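You operate a simulated robot arm through the tools that you are given. There is no shell and no other tool. Be economical: measure what you need, move in short steps, check, and stop when the job is done.

Carry out the task below with a simulated two-armed robot. There is one attempt and no reset: what you move stays moved.

TASK
Hold the orange pan on the top of belt one steady with one hand and put the rivet magazine with the largest size on its label from the top of the assembly bench in it with the other.

It is judged by the outcome, as a careful person would: the job done as asked, and still so three seconds after it is handed in. It fails if anything else is knocked over, pushed out of place, dropped, spilled or broken.

THE ROBOT
Two 7-joint arms with two-finger parallel grippers on one trunk, on a base that drives. Base frame: it is fixed to the floor where the robot stands at the start and does not move with it; the origin is under the middle of the robot, x ahead of it, y to its left, z up. Readings come in m, degrees, newtons and seconds.
The left shoulder is at the start at [0.07, 0.188, 1.215], the right one opposite. With the tool pointing down near the work surface each hand reaches from about 0.24 to 0.78 m from the robot's upright axis, wherever it stands, measured 20 degrees to its own side. Places, roughly: orange pan (31x17x5 cm) [0.2, -1.7, 0.8]. Payload 3.91 kg a hand.
Tool frame (each hand has its own): the origin (TCP) lies between the finger pads and is the grasp point; the fingertips stand 0.03 m ahead of it; z points along the fingers, y is the line along which they close. Largest opening 0.11 m; finger width 0.02, thickness 0.01; the body of the gripper, 0.048 by 0.112 m, starts 0.055 m behind the TCP.
Orientation is that of the tool frame in the base frame, as a unit quaternion [x, y, z, w]. With the fingers straight down and closing along the base's y, the tool's x points along the base's -x, its y along +y and its z along -z.

THE INTERFACE
- The arms move only by the tool arm_command. It takes "left_steps", "right_steps" or both (then of equal length, played together; a hand with none holds still); each is one flat list of numbers, 7 for each row, row after row: the shift along the base's x, y, z in m, then the turn, a rotation vector about the base's x, y, z in degrees, then the closure, from 0 (fully open) to 1 (shut). In form: [dx, dy, dz, wx, wy, wz, gripper, dx, dy, dz, wx, wy, wz, gripper, ...]. A call has 1 to 20 rows; each row shifts and turns the commanded pose from where the row before left it. A row lasts 0.2 s, in which the tool goes at most 0.05 m and 8.6 degrees; a call with a longer step from one row to the next is refused whole, and so is a gripper value outside its range. A pose out of reach is approached as far as the arm can. The call stops where the force on the tool passes 40 N (or 10 N more than at its start, if that is more) or the arm is blocked; 0.2 s more then pass. Each finger travels about 0.072 m/s and halts on what it meets, pressing with about 28 N; the grip force reading is that of the motor and also rises with nothing between the fingers. The clock runs only during rows and for 0.2 s after the last one: add rows that do not move to give the fingers time. It gives the time, the measured TCP pose, the force on the tool (base axes), the opening and the grip force at its end, in the units of the frame above (readings bear some noise), with the torque about the TCP (base axes, N m) and any sound that the robot's microphone picked up, and new pictures: "show" is both (left out), scene, wrist or none (wrist: the cameras of the hands that moved).
- Cameras (640 x 400 px; columns grow to the right, rows downward): "scene" is now at [0.1375, 0.0023, 1.4363]; the picture's right is [-0.00, -1.00, 0.00], its down [-0.62, 0.00, -0.78] and it looks along [0.78, -0.00, -0.62] (base axes); focal length 290 px, centre (320, 200). "left" rides on the left gripper at [0.072, -0.017, -0.103] in its tool frame; the picture's right is [0.23, 0.97, 0.00], its down [-0.76, 0.18, -0.62] and it looks along [-0.61, 0.14, 0.78] (tool axes); focal length 222 px, centre (320, 200). "right" rides on the right gripper at [0.072, 0.017, -0.103] in its tool frame; the picture's right is [-0.23, 0.97, 0.00], its down [-0.76, -0.18, -0.62] and it looks along [-0.61, -0.14, 0.78] (tool axes); focal length 222 px, centre (320, 200). There is no depth. A picture from a camera that has moved, and an enlarged one, comes with that camera's place and axes in the base frame and with its lens.
- lift_body(by): slides the trunk up (or, below 0, down) by that many m; the arms and the scene camera ride with it, the base frame stays. It gives what a move gives, with no picture.
- drive_base(legs): drives the robot by 1 to 6 legs, each [ahead, turn to the left] in m and degrees, along the robot's own axes; the way and the turn of a leg run together, so that a leg with both is an arc; at most 1.5 m and 180 degrees a leg. The arms and the cameras ride along, it lands a little off, and it stops where it bumps. It gives what a move gives, and a new picture of the scene camera.
- aim_head(pan, tilt): turns the head with the scene camera to pan (to the left, within 86 degrees either way) and tilt (down, from -29 to 69), counted from straight ahead of the robot. It gives what a move gives, and a new picture of the scene camera.
- inspect(camera, box): a new picture of the part [left, top, right, bottom] of that camera's present view, enlarged. The clock stands still meanwhile.
- hand_in(): hands the job in; it is judged then, once.

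Work in short steps. Places have to be worked out from the pictures, the camera data and where the tool is seen: move nearer, look again, correct. Check each grasp and each placing, and mend what went wrong. You have 120 turns and 260 pictures in all, those below and enlarged ones among them. Open the grippers and draw the arms clear of the work before you hand the job in, unless the task says otherwise; then end with one line.

The tools are called after "Request:" as name(argument=value, ...) on one line, values as JSON. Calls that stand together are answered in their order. arm_command: Moves the arms, as the interface text tells. Its arguments: {"type":"object","properties":{"left_steps":{"type":"array","items":{"type":"number"}},"right_steps":{"type":"array","items":{"type":"number"}},"show":{"type":"string","enum":["both","scene","wrist","none"]}},"required":[]} The other tools are called the same way: lift_body (by) slides the trunk up or down; drive_base (legs) drives the base; aim_head (pan, tilt) turns the head that bears the scene camera; inspect (camera, box) takes an enlarged picture of a part of a camera's view; hand_in () hands the job in.

At the start:

```text
time_s: 0.0
left_position: [0.5768, 0.2596, 1.1125]
left_ee_rot: [0.001, 1.0, -0.001, -0.001]
left_wrist_force: [-0.5, -0.6, 0.6]
left_torque: [0.01, 0.0, -0.01]
left_gripper_width: 0.11
left_grip_force: 0.0
right_position: [0.5617, -0.2922, 1.1128]
right_ee_rot: [-0.001, 1.0, 0.001, -0.001]
right_wrist_force: [0.5, 0.1, 0.0]
right_torque: [0.02, -0.03, 0.0]
right_gripper_width: 0.11
right_grip_force: 0.1
trunk travel left (down, up): [-0.725, 0.215]
robot x, y, heading: [-0.0004, 0.0021, 0.0]
head pan, tilt: [0.0, 38.5]
```

scene: 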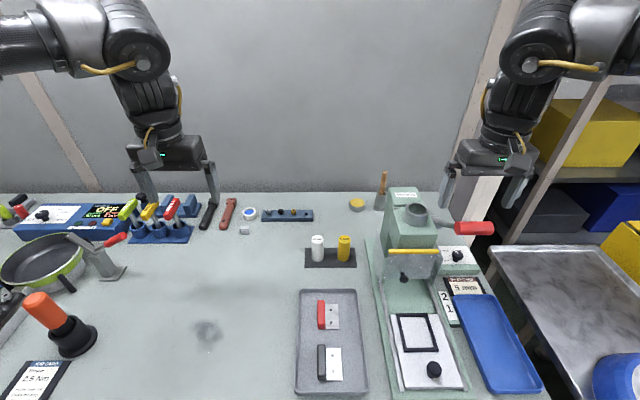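
right: 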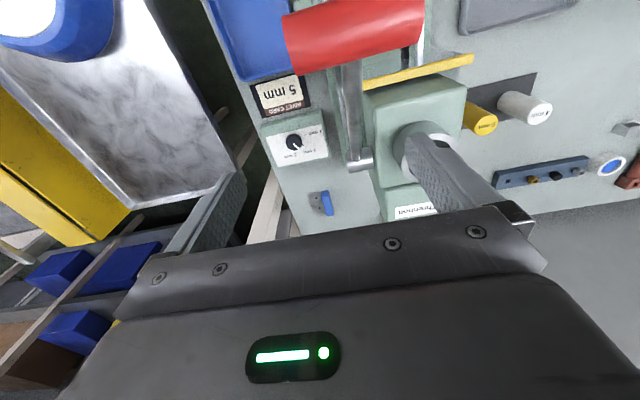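
left: 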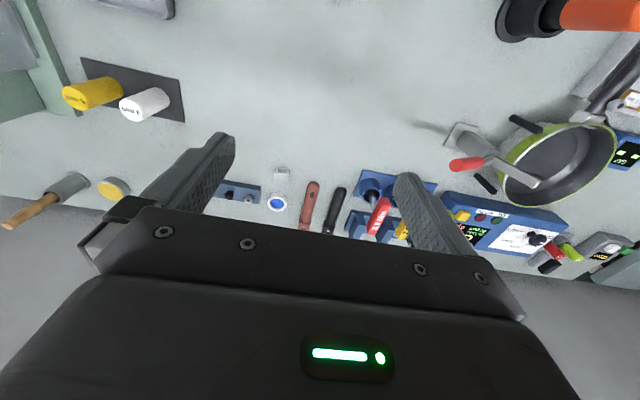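

The bench in front has a white and a yellow cylinder in a stand, which may be the magazines. I enlarge the middle and the left side.

Request:
inspect(camera="scene", box=[280, 200, 400, 275])

Request:
inspect(camera="scene", box=[0, 180, 280, 355])

Request:
inspect(camera="left", box=[60, 50, 200, 140])

Request:
inspect(camera="right", box=[440, 60, 600, 160])

```text
5.33 times, centred on (340, 238) of scene
camera zoom: at [0.1375, 0.0023, 1.4363], right [0.0, -1.0, 0.0], down [-0.62, 0.0, -0.78], along [0.78, 0.0, -0.62], focal length 1548 px, centre (213, 0)
```

zoom: 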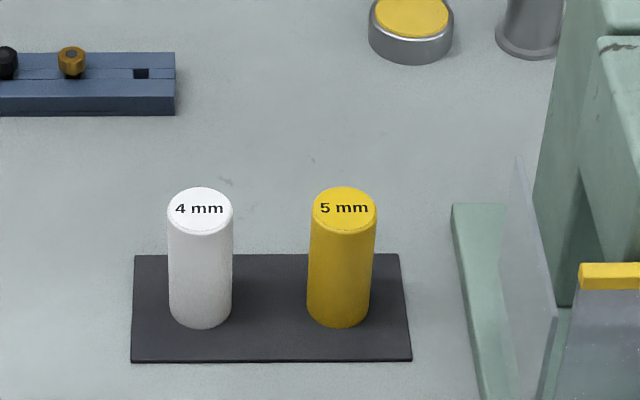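

```text
2.29 times, centred on (140, 268) of scene
camera zoom: at [0.1375, 0.0023, 1.4363], right [0.0, -1.0, 0.0], down [-0.62, 0.0, -0.78], along [0.78, 0.0, -0.62], focal length 663 px, centre (731, 46)
```

zoom: 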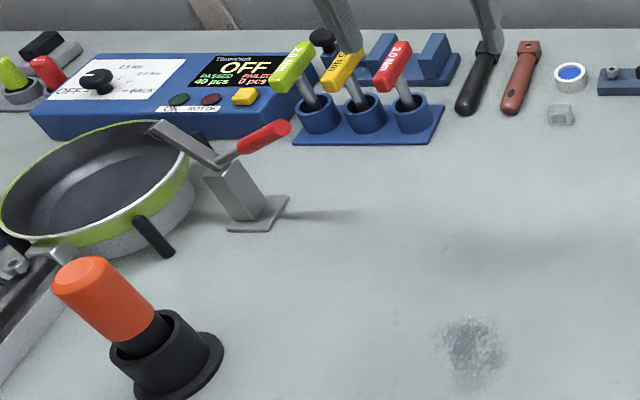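

```text
4.44 times, centred on (130, 95) of left
camera zoom: at [0.5044, 0.2437, 1.215], right [-0.23, 0.97, 0.0], down [0.76, 0.18, 0.62], along [0.61, 0.14, -0.78], focal length 987 px, centre (1164, 667)
```

zoom: 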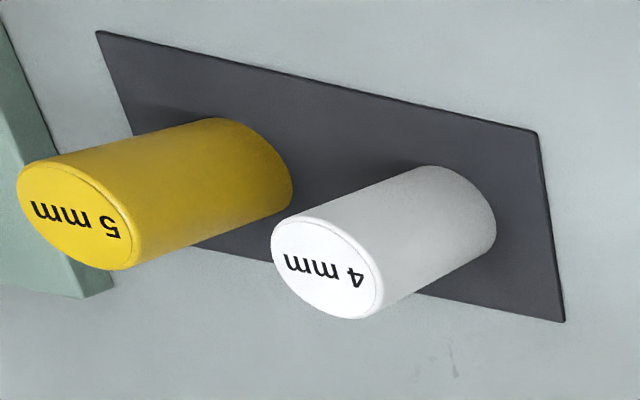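

```text
4.00 times, centred on (520, 110) of right
camera zoom: at [0.4885, -0.2754, 1.2169], right [0.23, 0.97, 0.0], down [0.76, -0.18, 0.62], along [0.61, -0.14, -0.78], focal length 888 px, centre (-480, 560)
```

zoom: 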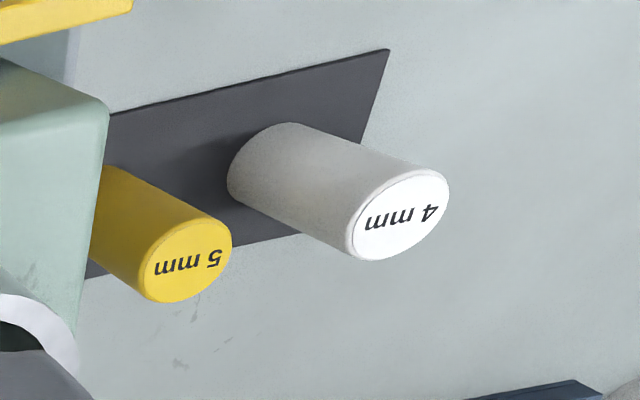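

The yellow one is 5 mm (the largest seen), near [0.66, -0.06], top z≈0.89. Now I look right to belt one and left for other magazines.

Request:
aim_head(pan=-80, tilt=30)

Request:
aim_head(pan=70, tilt=30)

Request:
aim_head(pan=-40, tilt=40)

```text
time_s: 1.5
left_position: [0.578, 0.2607, 1.1128]
left_ee_rot: [0.0, 1.0, 0.0, 0.0]
left_wrist_force: [-0.5, 0.3, 0.4]
left_torque: [0.01, 0.01, -0.01]
left_gripper_width: 0.1099
left_grip_force: 0.0
right_position: [0.5626, -0.2922, 1.113]
right_ee_rot: [0.0, 1.0, 0.0, 0.0]
right_wrist_force: [-0.3, 0.3, -0.5]
right_torque: [0.0, -0.01, 0.02]
right_gripper_width: 0.1099
right_grip_force: 0.1
trunk travel left (down, up): [-0.725, 0.215]
robot x, y, heading: [0.0006, 0.0012, 0.0]
head pan, tilt: [-80.0, 30.0]
camera scene: at [0.0673, -0.0868, 1.4494], right [-0.98, -0.17, 0.0], down [-0.09, 0.49, -0.87], along [0.15, -0.85, -0.5], focal length 290 px, centre (320, 200)
```

scene: 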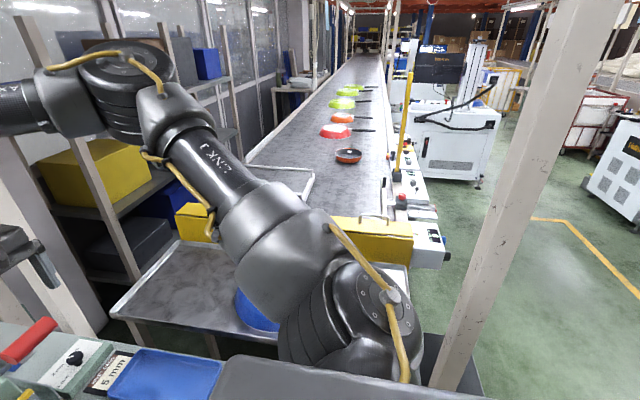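

```text
time_s: 3.9
left_position: [0.5766, 0.2599, 1.113]
left_ee_rot: [0.0, 1.0, -0.001, 0.0]
left_wrist_force: [0.3, 0.1, -0.3]
left_torque: [0.02, 0.03, 0.0]
left_gripper_width: 0.1099
left_grip_force: 0.1
right_position: [0.5626, -0.2914, 1.1121]
right_ee_rot: [0.0, 1.0, 0.001, 0.0]
right_wrist_force: [-0.1, -0.2, -0.4]
right_torque: [0.0, 0.02, 0.01]
right_gripper_width: 0.1099
right_grip_force: 0.1
trunk travel left (down, up): [-0.725, 0.215]
robot x, y, heading: [0.0003, -0.0012, 0.1]
head pan, tilt: [70.0, 30.0]
camera scene: at [0.0825, 0.0873, 1.4494], right [0.94, -0.34, 0.0], down [-0.17, -0.47, -0.87], along [0.3, 0.81, -0.5], focal length 290 px, centre (320, 200)
```

scene: 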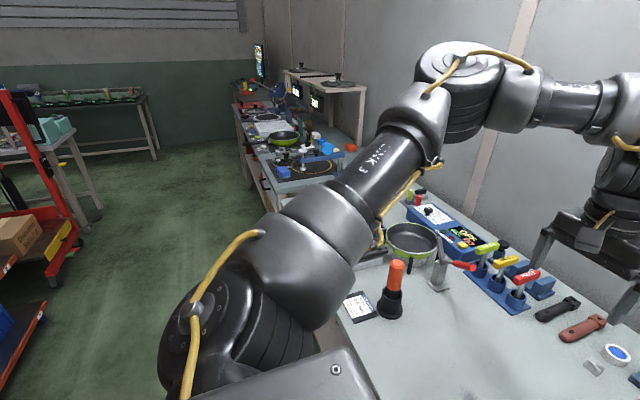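

```text
time_s: 5.8
left_position: [0.5784, 0.2608, 1.1124]
left_ee_rot: [0.0, 1.0, 0.0, 0.001]
left_wrist_force: [-0.2, -0.2, 0.2]
left_torque: [-0.01, 0.01, -0.03]
left_gripper_width: 0.1098
left_grip_force: 0.0
right_position: [0.5615, -0.2931, 1.1133]
right_ee_rot: [0.0, 1.0, 0.0, 0.0]
right_wrist_force: [-0.8, 0.0, -0.1]
right_torque: [-0.02, -0.01, 0.01]
right_gripper_width: 0.1099
right_grip_force: 0.1
trunk travel left (down, up): [-0.725, 0.215]
robot x, y, heading: [-0.0035, -0.0008, -0.2]
head pan, tilt: [-40.0, 40.0]
camera scene: at [0.1167, -0.0523, 1.4341], right [-0.64, -0.77, 0.0], down [-0.49, 0.41, -0.77], along [0.59, -0.49, -0.64], focal length 290 px, centre (320, 200)
```

scene: 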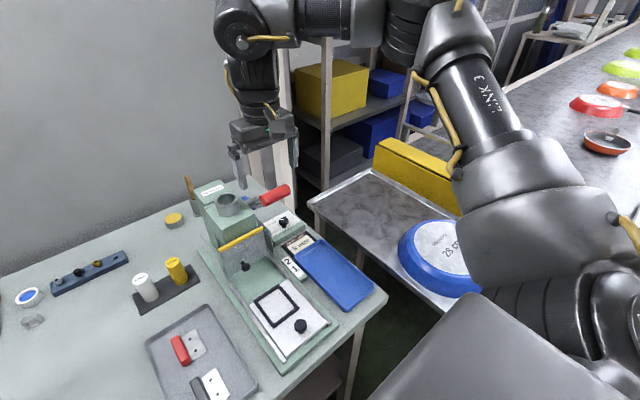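

The near orange pan is on the belt at about [0.19,-1.76]. I look closer at it and at the route beside the belt.

Request:
aim_head(pan=-86, tilt=25)

Request:
inspect(camera="scene", box=[220, 60, 480, 260])

```text
time_s: 6.9
left_position: [0.5773, 0.2605, 1.113]
left_ee_rot: [0.0, 1.0, 0.0, 0.001]
left_wrist_force: [-0.1, 0.0, 0.5]
left_torque: [0.05, -0.01, -0.02]
left_gripper_width: 0.11
left_grip_force: 0.0
right_position: [0.562, -0.292, 1.1132]
right_ee_rot: [0.0, 1.0, -0.001, 0.0]
right_wrist_force: [-0.2, 0.2, 0.1]
right_torque: [-0.02, 0.02, 0.0]
right_gripper_width: 0.1099
right_grip_force: 0.0
trunk travel left (down, up): [-0.725, 0.215]
robot x, y, heading: [0.0028, -0.0012, -0.2]
head pan, tilt: [-85.9, 25.0]
camera scene: at [0.0581, -0.0896, 1.4574], right [-1.0, -0.07, 0.0], down [-0.03, 0.42, -0.91], along [0.06, -0.9, -0.42], focal length 290 px, centre (320, 200)
```

scene: 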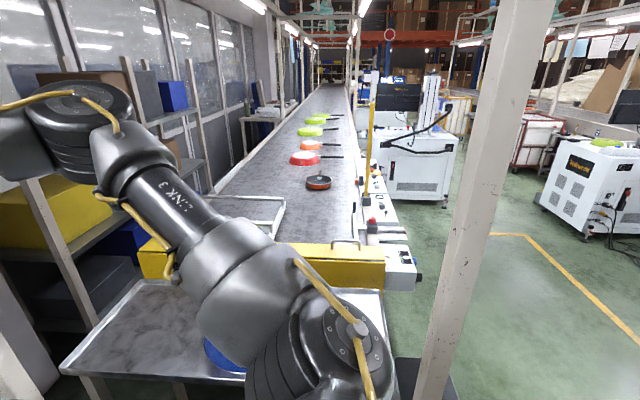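

```text
2.00 times, centred on (350, 160) of scene
camera zoom: at [0.0581, -0.0896, 1.4574], right [-1.0, -0.07, 0.0], down [-0.03, 0.42, -0.91], along [0.06, -0.9, -0.42], focal length 580 px, centre (260, 280)
```

zoom: 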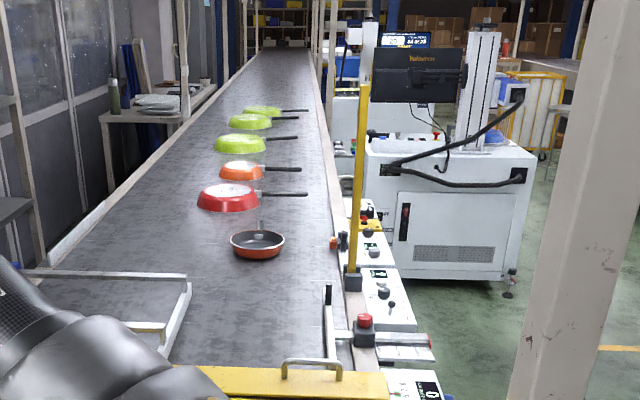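

The pan stands upright, with its handle pointing to -y; I'll approach from the belt's -x side, right hand on the handle, left hand carrying. First I bring the left hand over the yellow magazine, turned 90° so it closes along x.

Request:
aim_head(pan=0, tilt=45)

Request:
arm_command(left_steps=[0.007, -0.029, -0.002, 0, 0, -8.2, 0, 0.007, -0.029, -0.002, 0, 0, -8.2, 0, 0.007, -0.029, -0.002, 0, 0, -8.2, 0, 0.007, -0.029, -0.002, 0, 0, -8.2, 0, 0.007, -0.029, -0.002, 0, 0, -8.2, 0, 0.007, -0.029, -0.002, 0, 0, -8.2, 0, 0.007, -0.029, -0.002, 0, 0, -8.2, 0, 0.007, -0.029, -0.002, 0, 0, -8.2, 0, 0.007, -0.029, -0.002, 0, 0, -8.2, 0, 0.007, -0.029, -0.002, 0, 0, -8.2, 0, 0.007, -0.029, -0.002, 0, 0, -8, 0, 0, 0, 0, 0, 0, 0, 0])

```text
time_s: 8.5
left_position: [0.5771, 0.2606, 1.1125]
left_ee_rot: [-0.001, 1.0, 0.0, 0.001]
left_wrist_force: [0.2, -0.5, 0.3]
left_torque: [0.01, 0.02, 0.0]
left_gripper_width: 0.1101
left_grip_force: 0.1
right_position: [0.5611, -0.2921, 1.1126]
right_ee_rot: [0.0, 1.0, 0.001, 0.0]
right_wrist_force: [0.2, -0.3, 0.0]
right_torque: [-0.02, 0.01, 0.0]
right_gripper_width: 0.1097
right_grip_force: 0.0
trunk travel left (down, up): [-0.725, 0.215]
robot x, y, heading: [0.0025, 0.0022, 0.1]
head pan, tilt: [0.0, 45.0]
camera scene: at [0.1328, 0.0022, 1.4268], right [0.0, -1.0, 0.0], down [-0.71, 0.0, -0.71], along [0.71, 0.0, -0.71], focal length 290 px, centre (320, 200)
```

scene: 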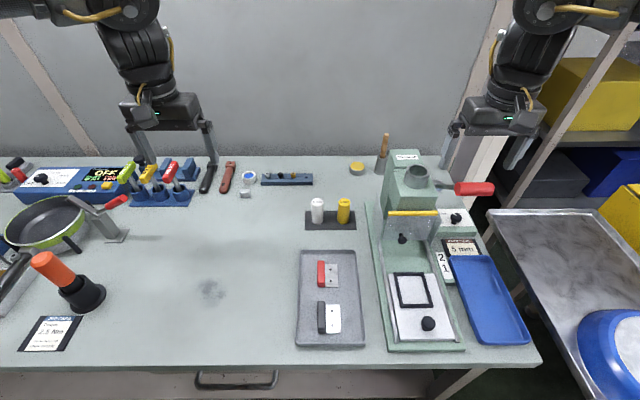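

```text
time_s: 11.1
left_position: [0.6311, -0.0426, 1.0868]
left_ee_rot: [0.708, 0.706, -0.001, 0.002]
left_wrist_force: [-0.7, 0.1, -0.4]
left_torque: [0.02, -0.02, 0.01]
left_gripper_width: 0.1101
left_grip_force: 0.1
left hand out of reach, approached as far as the arm can: row 10, 11
right_position: [0.562, -0.2929, 1.1122]
right_ee_rot: [0.0, 1.0, 0.0, 0.0]
right_wrist_force: [-0.1, -0.4, 0.2]
right_torque: [0.03, -0.04, 0.0]
right_gripper_width: 0.11
right_grip_force: 0.0
trunk travel left (down, up): [-0.725, 0.215]
robot x, y, heading: [-0.0034, -0.0011, 0.2]
head pan, tilt: [0.0, 45.0]
camera scene: at [0.1332, 0.0018, 1.4267], right [0.0, -1.0, 0.0], down [-0.71, 0.0, -0.71], along [0.71, 0.0, -0.71], focal length 290 px, centre (320, 200)
camera left: at [0.6135, 0.0302, 1.1885], right [0.97, 0.23, 0.0], down [0.18, -0.76, 0.63], along [0.14, -0.61, -0.78], focal length 222 px, centre (320, 200)
```

scene: 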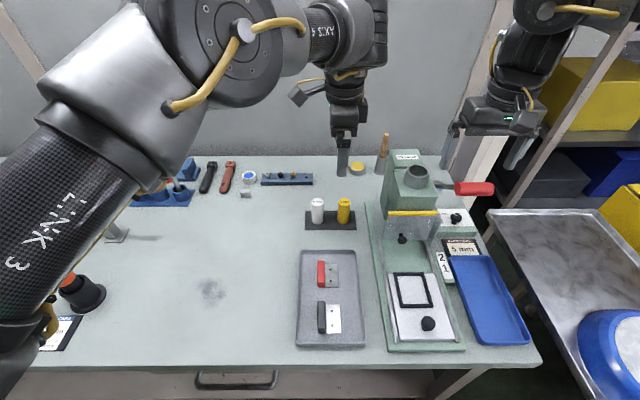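
left: 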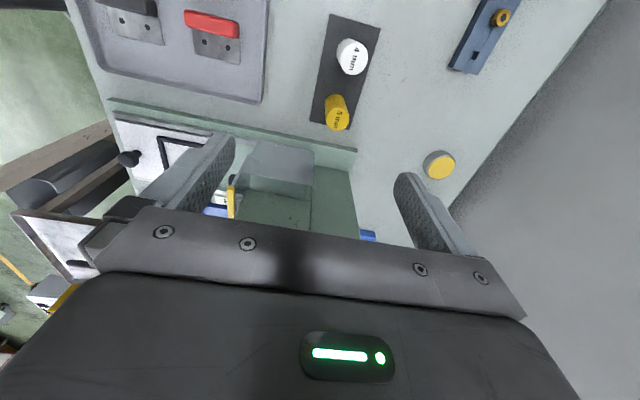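

The hand stops a little short up here; lower down the reach should be longer. I descend 0.1 m, still above the cylinder top, and see.

Request:
arm_command(left_steps=[0, 0, -0.025, 0, 0, 0, 0, 0, 0, -0.025, 0, 0, 0, 0, 0, 0, -0.025, 0, 0, 0, 0, 0, 0, -0.025, 0, 0, 0, 0, 0, 0, -0.02, 0, 0, 0, 0, 0, 0, 0, 0, 0, 0, 0])

```text
time_s: 12.5
left_position: [0.6305, -0.0419, 0.9664]
left_ee_rot: [0.707, 0.707, 0.0, 0.0]
left_wrist_force: [0.7, 0.4, -0.1]
left_torque: [-0.01, 0.01, 0.0]
left_gripper_width: 0.1099
left_grip_force: 0.0
right_position: [0.5615, -0.2921, 1.1133]
right_ee_rot: [0.0, 1.0, -0.001, 0.0]
right_wrist_force: [0.2, 0.3, 0.4]
right_torque: [0.02, -0.02, 0.0]
right_gripper_width: 0.11
right_grip_force: 0.1
trunk travel left (down, up): [-0.725, 0.215]
robot x, y, heading: [-0.0031, -0.0028, -0.1]
head pan, tilt: [0.0, 45.0]
camera scene: at [0.1324, 0.0021, 1.4268], right [0.0, -1.0, 0.0], down [-0.71, 0.0, -0.71], along [0.71, 0.0, -0.71], focal length 290 px, centre (320, 200)
camera left: at [0.6128, 0.0303, 1.0683], right [0.97, 0.23, 0.0], down [0.18, -0.76, 0.62], along [0.14, -0.61, -0.78], focal length 222 px, centre (320, 200)
```

scene: 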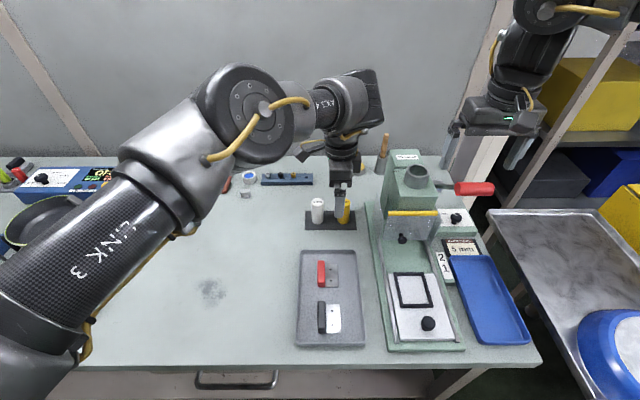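
left: 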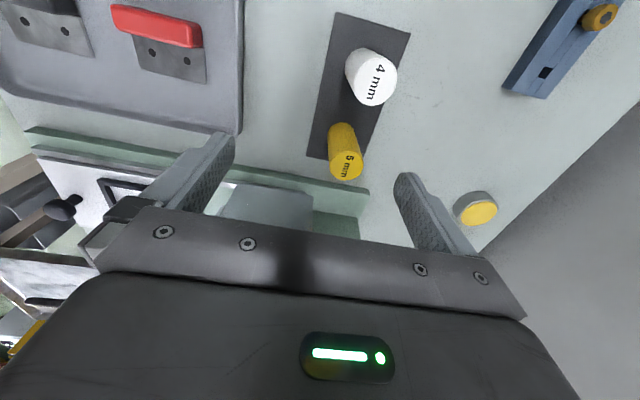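

Triangulating again gives the yellow top at [0.658, -0.062, 0.894]. I move the hand over it.

Request:
arm_command(left_steps=[0.014, -0.01, 0, 0, 0, 0, 0, 0.014, -0.011, 0, 0, 0, 0, 0, 0, 0, 0, 0, 0, 0, 0], show="wrist")

```text
time_s: 13.3
left_position: [0.6349, -0.0421, 0.9656]
left_ee_rot: [0.707, 0.707, 0.0, 0.0]
left_wrist_force: [0.3, 0.0, -0.2]
left_torque: [-0.01, 0.01, 0.0]
left_gripper_width: 0.1099
left_grip_force: 0.0
left hand out of reach, approached as far as the arm can: row 1, 2
right_position: [0.5618, -0.2923, 1.1129]
right_ee_rot: [0.001, 1.0, 0.0, 0.0]
right_wrist_force: [0.3, 0.2, -0.3]
right_torque: [0.0, -0.01, -0.02]
right_gripper_width: 0.1101
right_grip_force: 0.0
trunk travel left (down, up): [-0.725, 0.215]
robot x, y, heading: [0.0039, -0.0017, -0.1]
head pan, tilt: [0.0, 45.0]
camera left: at [0.6181, 0.0305, 1.0689], right [0.97, 0.23, 0.0], down [0.18, -0.76, 0.62], along [0.14, -0.61, -0.78], focal length 222 px, centre (320, 200)
```

left: 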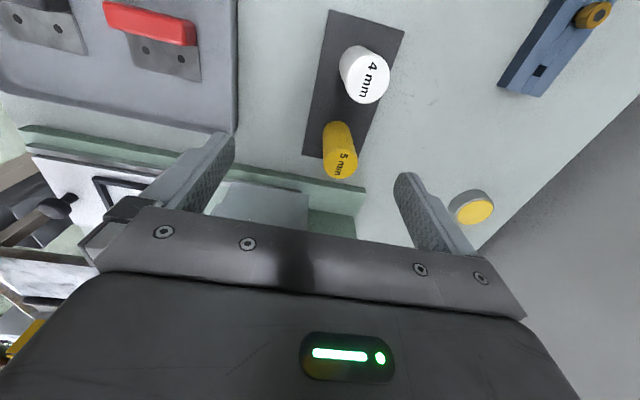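

It's the same reach limit. I'll move the left hand aside and raise the right hand above the press lever, then turn the base right about 18° so the target lies on the left arm's own side.

Request:
arm_command(left_steps=[-0.01, 0.03, 0.02, 0, 0, 0, 0, -0.01, 0.04, 0.02, 0, 0, 0, 0, -0.01, 0.04, 0.02, 0, 0, 0, 0, -0.01, 0.04, 0.02, 0, 0, 0, 0, -0.01, 0.04, 0.02, 0, 0, 0, 0], right_steps=[0, 0, 0.02, 0, 0, 0, 0, 0, 0, 0.02, 0, 0, 0, 0, 0, 0, 0.02, 0, 0, 0, 0, 0, 0, 0.02, 0, 0, 0, 0, 0, 0, 0.02, 0, 0, 0, 0], show="none")

Request:
drive_base(legs=[[0, -18]])

```text
time_s: 14.5
left_position: [0.5844, 0.1518, 1.0658]
left_ee_rot: [0.707, 0.707, 0.0, 0.001]
left_wrist_force: [-0.1, 0.0, -0.1]
left_torque: [-0.02, -0.01, 0.01]
left_gripper_width: 0.1101
left_grip_force: 0.1
right_position: [0.5614, -0.288, 1.2129]
right_ee_rot: [0.001, 1.0, -0.002, 0.001]
right_wrist_force: [-0.9, 0.5, -0.1]
right_torque: [-0.04, -0.01, 0.04]
right_gripper_width: 0.1101
right_grip_force: 0.0
trunk travel left (down, up): [-0.725, 0.215]
robot x, y, heading: [0.0005, -0.0013, -0.0]
head pan, tilt: [0.0, 45.0]
```

```text
time_s: 15.9
left_position: [0.6021, -0.0393, 1.066]
left_ee_rot: [0.809, 0.587, 0.0, 0.0]
left_wrist_force: [-0.3, 0.0, -0.6]
left_torque: [-0.01, 0.01, 0.0]
left_gripper_width: 0.1097
left_grip_force: 0.0
right_position: [0.4433, -0.4519, 1.2119]
right_ee_rot: [0.156, 0.988, 0.0, 0.0]
right_wrist_force: [-0.4, 0.0, -0.3]
right_torque: [0.0, 0.02, -0.04]
right_gripper_width: 0.1099
right_grip_force: 0.1
trunk travel left (down, up): [-0.725, 0.215]
robot x, y, heading: [0.0007, -0.0019, -17.9]
head pan, tilt: [0.0, 45.0]
camera scene: at [0.1269, -0.0377, 1.4268], right [-0.31, -0.95, 0.0], down [-0.67, 0.22, -0.71], along [0.67, -0.22, -0.71], focal length 290 px, centre (320, 200)
```

scene: 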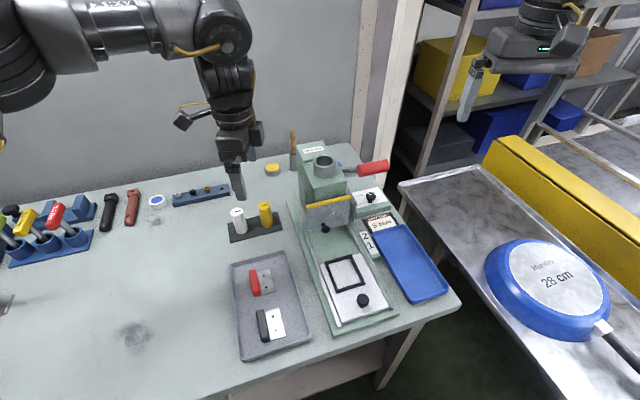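

The left hand is now at [0.602,-0.039,1.066]. I move over the magazine and turn back 18° so it closes along x.

Request:
arm_command(left_steps=[0.019, -0.008, -0.025, 0, 0, 6, 0, 0.019, -0.008, -0.025, 0, 0, 6, 0, 0.019, -0.007, -0.025, 0, 0, 6, 0, 0, 0, -0.025, 0, 0, 0, 0, 0, 0, 0, 0, 0, 0, 0])

```text
time_s: 17.1
left_position: [0.6598, -0.0623, 0.9664]
left_ee_rot: [0.707, 0.707, 0.001, 0.0]
left_wrist_force: [-1.3, 0.4, -0.4]
left_torque: [0.0, -0.04, -0.05]
left_gripper_width: 0.11
left_grip_force: 0.2
right_position: [0.4432, -0.4512, 1.2122]
right_ee_rot: [0.157, 0.988, 0.0, 0.001]
right_wrist_force: [-0.3, -0.9, -1.0]
right_torque: [-0.01, 0.01, -0.03]
right_gripper_width: 0.11
right_grip_force: 0.1
trunk travel left (down, up): [-0.725, 0.215]
robot x, y, heading: [-0.0003, 0.0018, -17.9]
head pan, tilt: [0.0, 45.0]
camera scene: at [0.1258, -0.0384, 1.4269], right [-0.31, -0.95, 0.0], down [-0.67, 0.22, -0.71], along [0.67, -0.22, -0.71], focal length 290 px, centre (320, 200)
camera left: at [0.6421, 0.0094, 1.0684], right [0.97, 0.23, 0.0], down [0.18, -0.76, 0.62], along [0.14, -0.61, -0.78], focal length 222 px, centre (320, 200)
```

scene: 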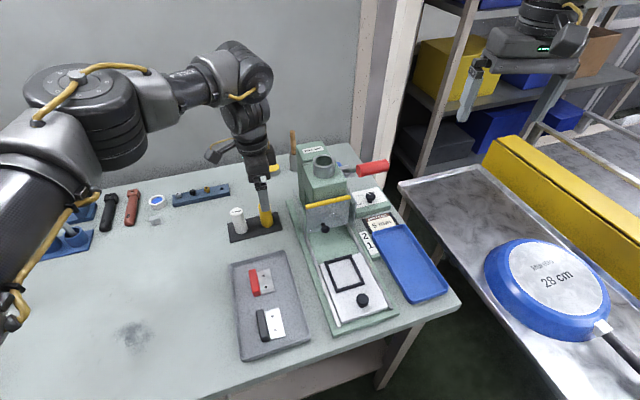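
left: 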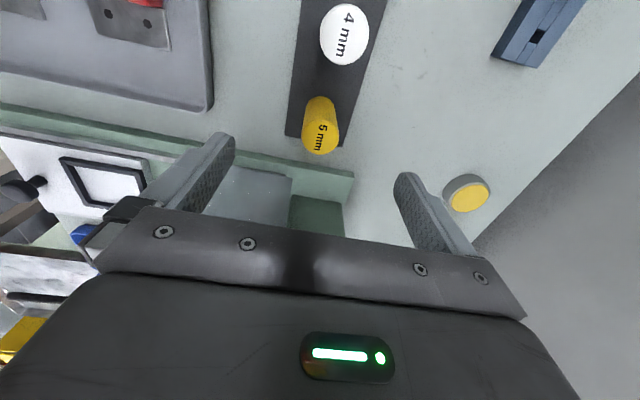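

The top re-measures at [0.659,-0.063], so the hand is centred. I descend 0.1 m and then close.

Request:
arm_command(left_steps=[0, 0, -0.025, 0, 0, 0, 0, 0, 0, -0.025, 0, 0, 0, 0, 0, 0, -0.025, 0, 0, 0, 0, 0, 0, -0.022, 0, 0, 0, 0, 0, 0, 0, 0, 0, 0, 0])

```text
time_s: 18.3
left_position: [0.6599, -0.064, 0.8703]
left_ee_rot: [0.708, 0.707, 0.0, -0.001]
left_wrist_force: [-0.2, 0.3, -0.2]
left_torque: [0.01, -0.01, 0.01]
left_gripper_width: 0.1101
left_grip_force: 0.0
right_position: [0.4435, -0.4497, 1.2127]
right_ee_rot: [0.157, 0.988, 0.0, 0.0]
right_wrist_force: [0.5, -0.4, -1.0]
right_torque: [-0.01, 0.02, 0.04]
right_gripper_width: 0.1101
right_grip_force: 0.0
trunk travel left (down, up): [-0.725, 0.215]
robot x, y, heading: [0.0015, -0.0037, -18.0]
head pan, tilt: [0.0, 45.0]
camera scene: at [0.1259, -0.0385, 1.4269], right [-0.31, -0.95, 0.0], down [-0.67, 0.22, -0.71], along [0.67, -0.22, -0.71], focal length 290 px, centre (320, 200)
camera left: at [0.6422, 0.0091, 0.9713], right [0.97, 0.23, 0.0], down [0.18, -0.76, 0.62], along [0.14, -0.61, -0.78], focal length 222 px, centre (320, 200)
```

scene: 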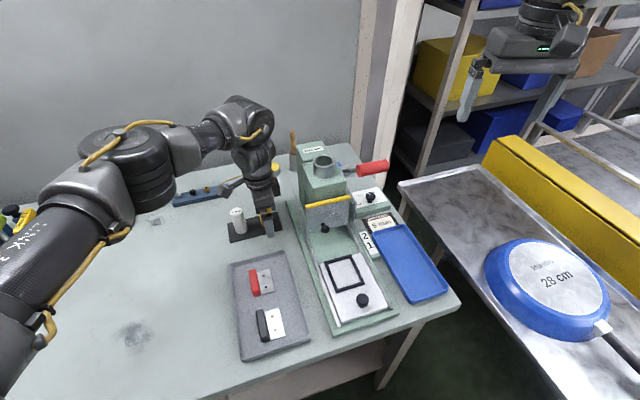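
left: 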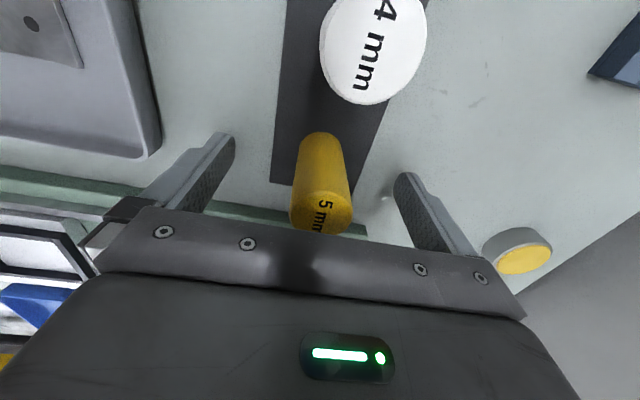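

The cylinder sits between the fingers. I close and wait for the grip.

Request:
arm_command(left_steps=[0, 0, 0, 0, 0, 0, 0.3, 0, 0, 0, 0, 0, 0, 0.6, 0, 0, 0, 0, 0, 0, 0.9, 0, 0, 0, 0, 0, 0, 1, 0, 0, 0, 0, 0, 0, 1, 0, 0, 0, 0, 0, 0, 1], show="wrist")

```text
time_s: 19.7
left_position: [0.6594, -0.0645, 0.8689]
left_ee_rot: [0.707, 0.708, -0.001, 0.0]
left_wrist_force: [0.7, -0.4, 0.1]
left_torque: [0.0, 0.03, 0.01]
left_gripper_width: 0.031
left_grip_force: 28.5
right_position: [0.4425, -0.4529, 1.2133]
right_ee_rot: [0.156, 0.988, 0.001, 0.0]
right_wrist_force: [-0.5, -0.4, 0.8]
right_torque: [0.01, -0.01, 0.0]
right_gripper_width: 0.1102
right_grip_force: 0.1
trunk travel left (down, up): [-0.725, 0.215]
robot x, y, heading: [-0.002, -0.0014, -18.0]
head pan, tilt: [0.0, 45.0]
camera left: at [0.6424, 0.0091, 0.9715], right [0.97, 0.23, 0.0], down [0.18, -0.76, 0.62], along [0.14, -0.61, -0.78], focal length 222 px, centre (320, 200)
```

left: 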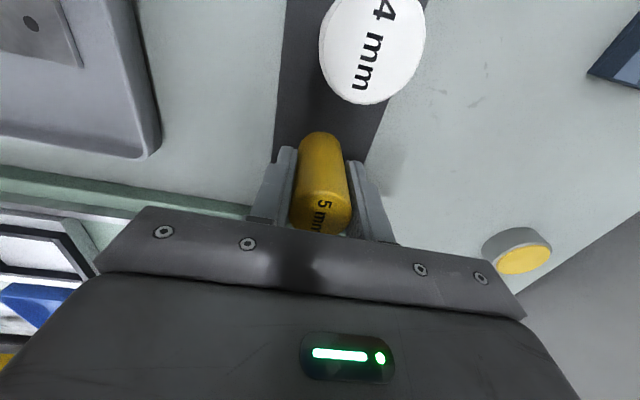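

Gripped at 31 mm. I lift straight up.

Request:
arm_command(left_steps=[0, 0, 0.02, 0, 0, 0, 1, 0, 0, 0.03, 0, 0, 0, 1, 0, 0, 0.03, 0, 0, 0, 1, 0, 0, 0.03, 0, 0, 0, 1, 0, 0, 0.03, 0, 0, 0, 1, 0, 0, 0.03, 0, 0, 0, 1, 0, 0, 0.03, 0, 0, 0, 1, 0, 0, 0, 0, 0, 0, 1])

```text
time_s: 21.5
left_position: [0.6613, -0.0621, 1.0674]
left_ee_rot: [0.707, 0.707, -0.001, 0.0]
left_wrist_force: [0.0, -0.4, -1.9]
left_torque: [-0.02, 0.05, -0.01]
left_gripper_width: 0.0311
left_grip_force: 27.7
right_position: [0.4441, -0.4529, 1.2134]
right_ee_rot: [0.156, 0.988, 0.001, 0.001]
right_wrist_force: [0.2, -0.1, -0.1]
right_torque: [0.01, -0.02, -0.01]
right_gripper_width: 0.1102
right_grip_force: 0.1
trunk travel left (down, up): [-0.725, 0.215]
robot x, y, heading: [0.0035, -0.0023, -18.0]
head pan, tilt: [0.0, 45.0]
camera scene: at [0.1271, -0.0383, 1.4267], right [-0.31, -0.95, 0.0], down [-0.67, 0.22, -0.71], along [0.67, -0.22, -0.71], focal length 290 px, centre (320, 200)
camera left: at [0.6437, 0.0098, 1.1703], right [0.97, 0.23, 0.0], down [0.18, -0.76, 0.62], along [0.14, -0.61, -0.78], focal length 222 px, centre (320, 200)
```

scene: 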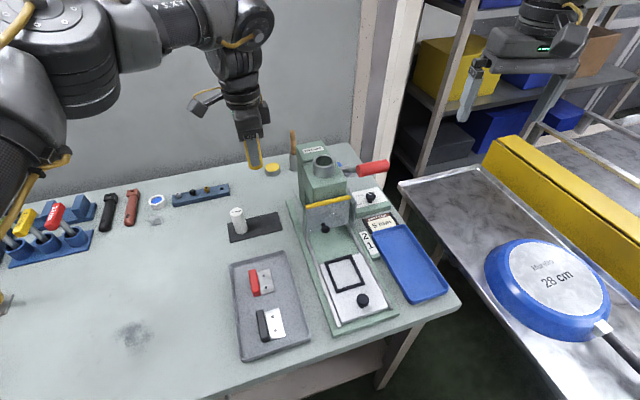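
left: 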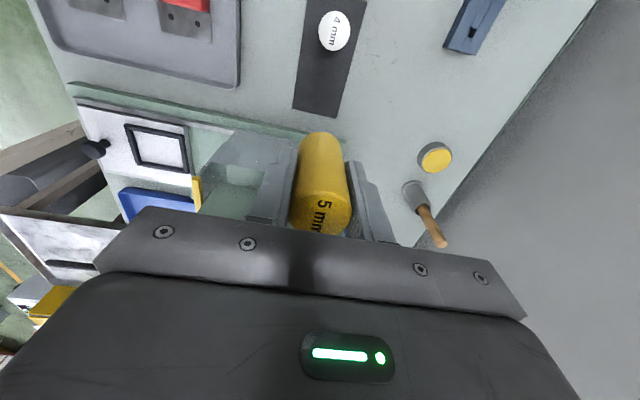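

Lifted cleanly; the 4 mm one stands undisturbed. I now draw both hands in and up, before driving away.

Request:
arm_command(left_steps=[-0.03, 0.015, 0.02, 0, 0, 0, 1, -0.03, 0.015, 0.02, 0, 0, 0, 1, -0.03, 0.015, 0.02, 0, 0, 0, 1, -0.03, 0.015, 0.02, 0, 0, 0, 1, -0.03, 0.015, 0.02, 0, 0, 0, 1, -0.03, 0.015, 0.02, 0, 0, 0, 1, -0.03, 0.015, 0.02, 0, 0, 0, 1], right_steps=[-0.02, 0.02, 0, 0, 0, 0, 0, -0.02, 0.02, 0, 0, 0, 0, 0, -0.02, 0.02, 0, 0, 0, 0, 0, -0.02, 0.02, 0, 0, 0, 0, 0, -0.02, 0.02, 0, 0, 0, 0, 0, -0.01, 0.02, 0, 0, 0, 0, 0, 0, 0.02, 0, 0, 0, 0, 0], show="scene")

Request:
aim_head(pan=-86, tilt=50)

```text
time_s: 23.1
left_position: [0.4463, 0.0433, 1.21]
left_ee_rot: [0.707, 0.707, 0.0, 0.001]
left_wrist_force: [-0.2, -0.7, 0.0]
left_torque: [0.0, -0.02, -0.02]
left_gripper_width: 0.0312
left_grip_force: 28.3
right_position: [0.3303, -0.3328, 1.2257]
right_ee_rot: [0.157, 0.988, 0.0, 0.001]
right_wrist_force: [-0.1, 0.6, -0.4]
right_torque: [-0.02, -0.04, -0.01]
right_gripper_width: 0.1102
right_grip_force: 0.0
right hand out of reach, approached as far as the arm can: row 6, 7
trunk travel left (down, up): [-0.725, 0.215]
robot x, y, heading: [-0.0006, 0.0009, -18.0]
head pan, tilt: [0.0, 45.0]
camera scene: at [0.124, -0.0366, 1.427], right [-0.31, -0.95, 0.0], down [-0.67, 0.22, -0.71], along [0.67, -0.22, -0.71], focal length 290 px, centre (320, 200)
```

scene: 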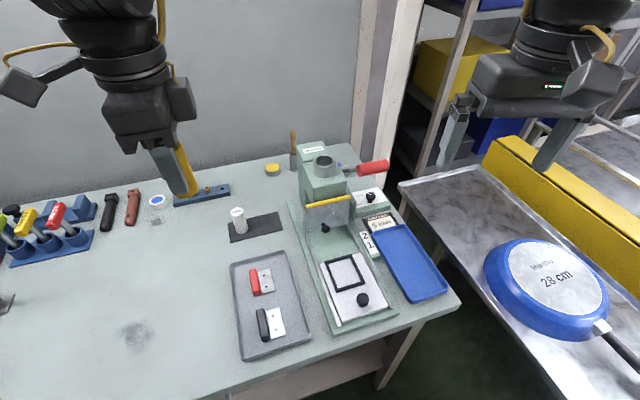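

```text
time_s: 24.7
left_position: [0.45, 0.0426, 1.2094]
left_ee_rot: [0.707, 0.707, -0.001, 0.0]
left_wrist_force: [0.0, -0.1, -1.8]
left_torque: [-0.03, -0.01, 0.02]
left_gripper_width: 0.031
left_grip_force: 28.4
right_position: [0.332, -0.3329, 1.2251]
right_ee_rot: [0.157, 0.988, 0.001, 0.0]
right_wrist_force: [1.0, -0.2, 0.2]
right_torque: [0.05, 0.02, -0.01]
right_gripper_width: 0.11
right_grip_force: 0.0
trunk travel left (down, up): [-0.725, 0.215]
robot x, y, heading: [0.0029, -0.0005, -18.3]
head pan, tilt: [-85.9, 50.0]
camera scene: at [0.0305, -0.0879, 1.4199], right [-0.97, 0.24, 0.0], down [0.18, 0.74, -0.64], along [-0.15, -0.62, -0.77], focal length 290 px, centre (320, 200)
```

scene: 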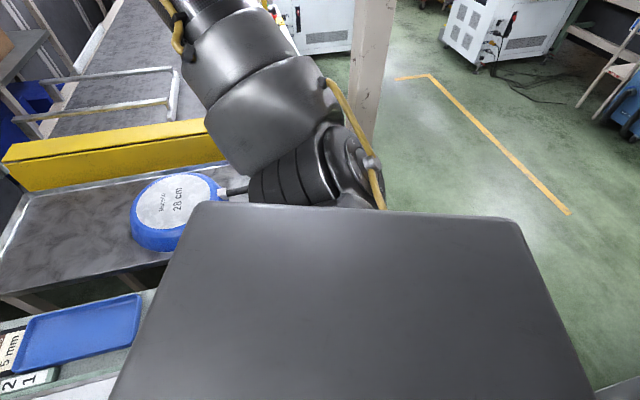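

Clear. I look behind on the robot's right side and back off a bit: reverse 0.5 m and then view the route.

Request:
drive_base(legs=[[-0.5, 0]])

Request:
aim_head(pan=-70, tilt=30)

```text
time_s: 27.6
left_position: [-0.0252, 0.1947, 1.2099]
left_ee_rot: [0.708, 0.706, 0.0, -0.001]
left_wrist_force: [0.0, -1.0, -0.9]
left_torque: [0.01, -0.01, 0.03]
left_gripper_width: 0.0309
left_grip_force: 28.3
right_position: [-0.144, -0.1807, 1.2245]
right_ee_rot: [0.158, 0.987, 0.001, 0.0]
right_wrist_force: [-0.4, 0.2, -0.3]
right_torque: [0.03, -0.02, -0.02]
right_gripper_width: 0.1098
right_grip_force: 0.0
trunk travel left (down, up): [-0.725, 0.215]
robot x, y, heading: [-0.4756, 0.1527, -18.4]
head pan, tilt: [-85.9, 50.0]
camera scene: at [-0.4449, 0.0649, 1.4198], right [-0.97, 0.24, 0.0], down [0.19, 0.74, -0.64], along [-0.16, -0.62, -0.77], focal length 290 px, centre (320, 200)
```

scene: 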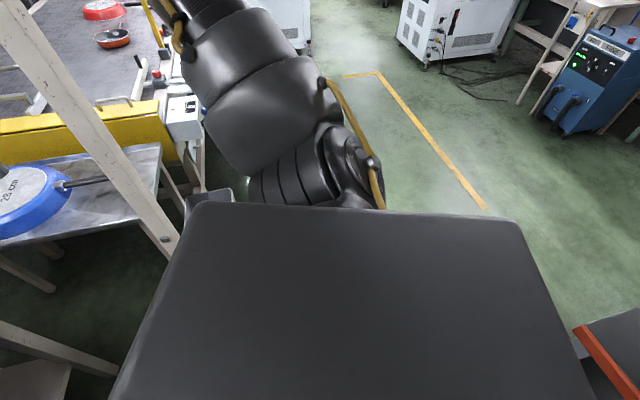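

```text
time_s: 28.5
left_position: [-0.0241, 0.1963, 1.2091]
left_ee_rot: [0.709, 0.706, 0.0, -0.001]
left_wrist_force: [0.2, -0.2, -1.9]
left_torque: [-0.03, -0.01, 0.0]
left_gripper_width: 0.0311
left_grip_force: 27.5
right_position: [-0.141, -0.1798, 1.2235]
right_ee_rot: [0.157, 0.988, 0.0, 0.0]
right_wrist_force: [-0.1, 0.5, -1.0]
right_torque: [0.05, -0.04, -0.03]
right_gripper_width: 0.11
right_grip_force: 0.0
trunk travel left (down, up): [-0.725, 0.215]
robot x, y, heading: [-0.473, 0.1535, -18.1]
head pan, tilt: [-70.0, 30.0]
camera scene: at [-0.422, 0.0518, 1.4494], right [-1.0, -0.03, 0.0], down [-0.02, 0.5, -0.87], along [0.03, -0.87, -0.5], focal length 290 px, centre (320, 200)
```

scene: 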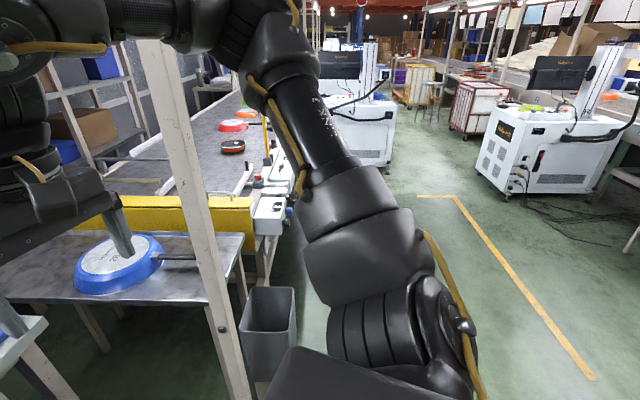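

The post is near [-0.14,-0.46] and a bin near [-0.15,-0.8]; the aisle at x<-0.4 is clear. I back 0.15 m and turn right to face along -y.

Request:
drive_base(legs=[[-0.15, 0], [0, -76]])

Request:
aim_head(pan=0, tilt=35)

```text
time_s: 33.1
left_position: [-0.4702, -0.2253, 1.2088]
left_ee_rot: [0.993, 0.117, 0.0, 0.001]
left_wrist_force: [-0.5, -0.2, -1.8]
left_torque: [-0.01, 0.02, 0.03]
left_gripper_width: 0.0311
left_grip_force: 27.7
right_position: [-0.8636, -0.1995, 1.2247]
right_ee_rot: [0.734, 0.679, -0.001, 0.001]
right_wrist_force: [-0.3, 0.1, 0.0]
right_torque: [0.04, 0.01, -0.02]
right_gripper_width: 0.11
right_grip_force: 0.0
trunk travel left (down, up): [-0.725, 0.215]
robot x, y, heading: [-0.6146, 0.2026, -94.5]
head pan, tilt: [-70.0, 30.0]
camera scene: at [-0.7059, 0.1295, 1.4494], right [-0.27, 0.96, 0.0], down [0.48, 0.13, -0.87], along [-0.83, -0.23, -0.5], focal length 290 px, centre (320, 200)
```

scene: 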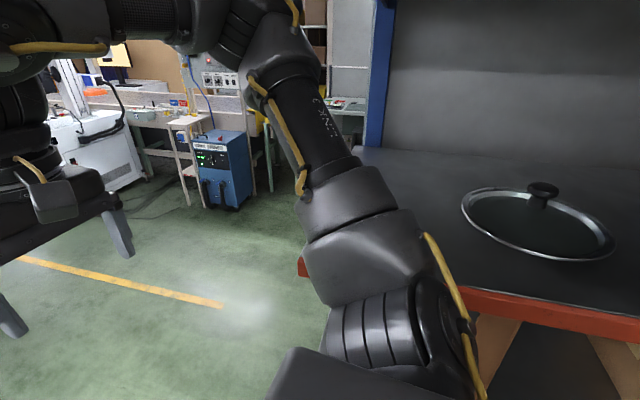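

```text
time_s: 34.5
left_position: [-0.4707, -0.2256, 1.2086]
left_ee_rot: [0.993, 0.117, 0.0, 0.0]
left_wrist_force: [0.1, -0.5, -1.6]
left_torque: [0.0, -0.04, 0.03]
left_gripper_width: 0.0311
left_grip_force: 28.5
right_position: [-0.8629, -0.1998, 1.2244]
right_ee_rot: [0.734, 0.68, 0.0, 0.0]
right_wrist_force: [0.6, -0.2, -0.7]
right_torque: [-0.01, 0.01, 0.01]
right_gripper_width: 0.1101
right_grip_force: 0.0
trunk travel left (down, up): [-0.725, 0.215]
robot x, y, heading: [-0.6169, 0.1991, -94.3]
head pan, tilt: [0.0, 35.0]
camera scene: at [-0.626, 0.0659, 1.4416], right [-1.0, 0.08, 0.0], down [0.05, 0.57, -0.82], along [-0.06, -0.82, -0.57], focal length 290 px, centre (320, 200)
```

scene: 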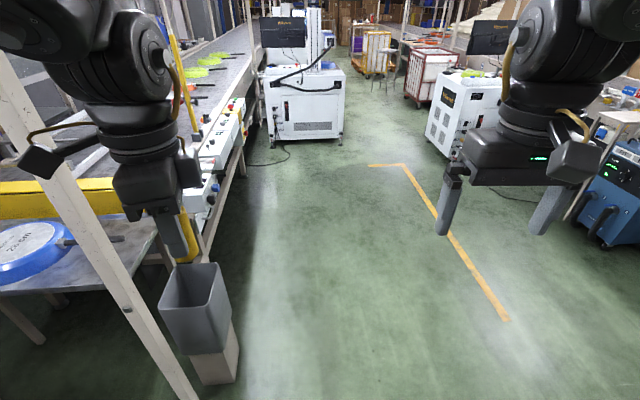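

The aisle ahead is free. I drive 2.05 m along it and turn left to face the belt.

Request:
drive_base(legs=[[1.3, 0], [0.75, 0], [0, 94]])

```text
time_s: 48.7
left_position: [-0.3656, -1.668, 1.209]
left_ee_rot: [0.597, 0.802, 0.0, 0.0]
left_wrist_force: [0.7, 0.0, -0.6]
left_torque: [-0.01, -0.04, -0.02]
left_gripper_width: 0.0311
left_grip_force: 27.9
right_position: [-0.3708, -2.062, 1.223]
right_ee_rot: [0.011, 1.0, 0.0, 0.0]
right_wrist_force: [0.4, 0.3, 1.1]
right_torque: [-0.02, -0.03, 0.03]
right_gripper_width: 0.1103
right_grip_force: 0.0
trunk travel left (down, up): [-0.725, 0.215]
robot x, y, heading: [-0.7857, -1.8406, -1.0]
head pan, tilt: [0.0, 35.0]
camera scene: at [-0.6455, -1.8383, 1.4416], right [-0.02, -1.0, 0.0], down [-0.57, 0.01, -0.82], along [0.82, -0.02, -0.57], focal length 290 px, centre (320, 200)
```

scene: 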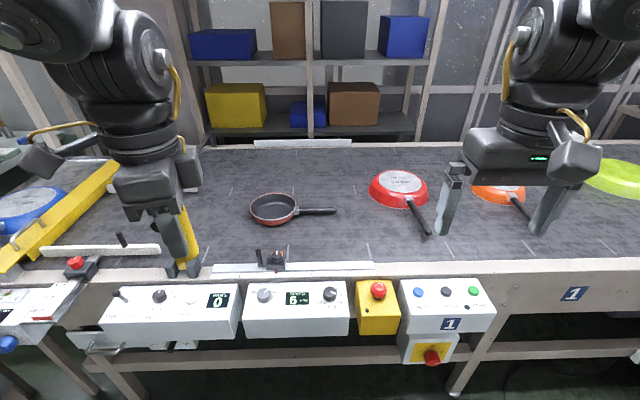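

The orange pan's bowl is about [0.20,-1.69] and its handle runs to [0.165,-1.91]. Next I check the yellow pole next to the left arm and the clearance in front of the base.

Request:
aim_head(pan=40, tilt=35)

Request:
aim_head(pan=0, tilt=66)

```text
time_s: 49.8
left_position: [-0.366, -1.6685, 1.2089]
left_ee_rot: [0.597, 0.802, 0.0, 0.0]
left_wrist_force: [0.2, 0.4, -1.5]
left_torque: [-0.02, 0.01, -0.02]
left_gripper_width: 0.031
left_grip_force: 27.6
right_position: [-0.3695, -2.0615, 1.2253]
right_ee_rot: [0.011, 1.0, 0.0, 0.0]
right_wrist_force: [-0.8, -0.1, -0.3]
right_torque: [-0.02, 0.0, -0.02]
right_gripper_width: 0.1101
right_grip_force: 0.0
trunk travel left (down, up): [-0.725, 0.215]
robot x, y, heading: [-0.787, -1.839, -1.3]
head pan, tilt: [40.0, 35.0]
camera scene: at [-0.6648, -1.7812, 1.4416], right [0.62, -0.78, 0.0], down [-0.45, -0.36, -0.82], along [0.64, 0.51, -0.57], focal length 290 px, centre (320, 200)
```

scene: 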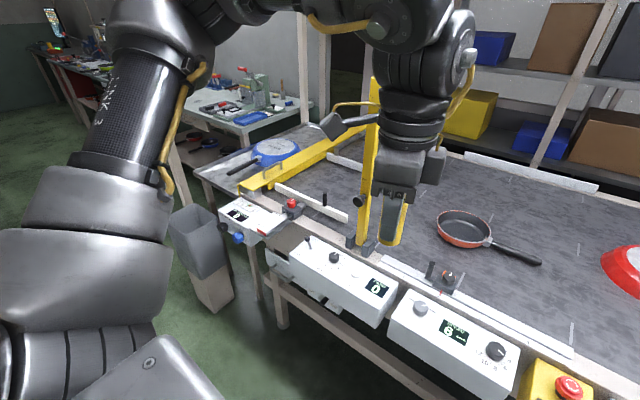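

```text
time_s: 50.8
left_position: [-0.3668, -1.6679, 1.2094]
left_ee_rot: [0.596, 0.803, -0.001, 0.0]
left_wrist_force: [0.1, -0.2, -1.9]
left_torque: [0.03, 0.0, -0.01]
left_gripper_width: 0.0312
left_grip_force: 28.4
right_position: [-0.3706, -2.0622, 1.2255]
right_ee_rot: [0.011, 1.0, 0.0, -0.001]
right_wrist_force: [0.4, 0.5, -0.6]
right_torque: [0.01, -0.01, -0.01]
right_gripper_width: 0.1098
right_grip_force: 0.1
trunk travel left (down, up): [-0.725, 0.215]
robot x, y, heading: [-0.786, -1.8429, -1.2]
head pan, tilt: [0.0, 66.0]
camera scene: at [-0.6741, -1.8373, 1.4007], right [-0.02, -1.0, 0.0], down [-0.91, 0.02, -0.41], along [0.41, -0.01, -0.91], focal length 290 px, centre (320, 200)
```

scene: 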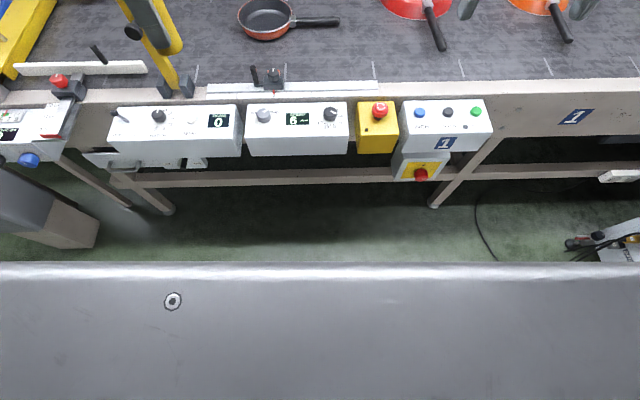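

The pole stands at about [-0.015,-1.44], rising to z≈1.3, and the control boxes' front is at x≈-0.24. I drive 0.2 m ahead and look down again.

Request:
drive_base(legs=[[0.2, 1.2]])

```text
time_s: 52.4
left_position: [-0.1724, -1.6624, 1.2097]
left_ee_rot: [0.588, 0.809, 0.002, 0.0]
left_wrist_force: [0.0, -0.5, -0.8]
left_torque: [-0.01, -0.04, 0.0]
left_gripper_width: 0.0311
left_grip_force: 28.1
right_position: [-0.1657, -2.056, 1.2258]
right_ee_rot: [0.0, 1.0, 0.0, 0.001]
right_wrist_force: [-0.2, -0.9, -0.1]
right_torque: [0.0, -0.03, 0.01]
right_gripper_width: 0.1099
right_grip_force: 0.1
trunk travel left (down, up): [-0.725, 0.215]
robot x, y, heading: [-0.5822, -1.8369, 0.3]
head pan, tilt: [0.0, 66.0]
camera scene: at [-0.4751, -1.8375, 1.4009], right [0.0, -1.0, 0.0], down [-0.91, 0.0, -0.41], along [0.41, 0.0, -0.91], focal length 290 px, centre (320, 200)
```

scene: 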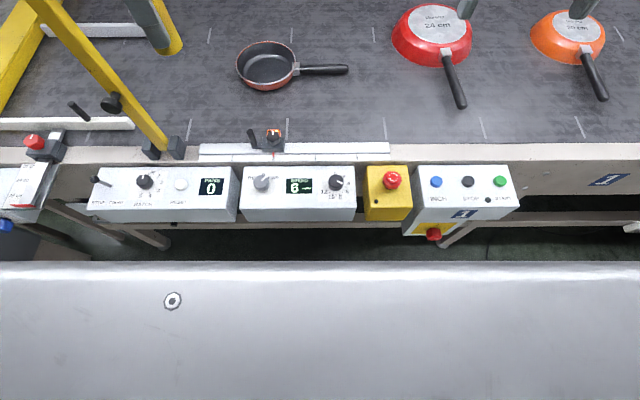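

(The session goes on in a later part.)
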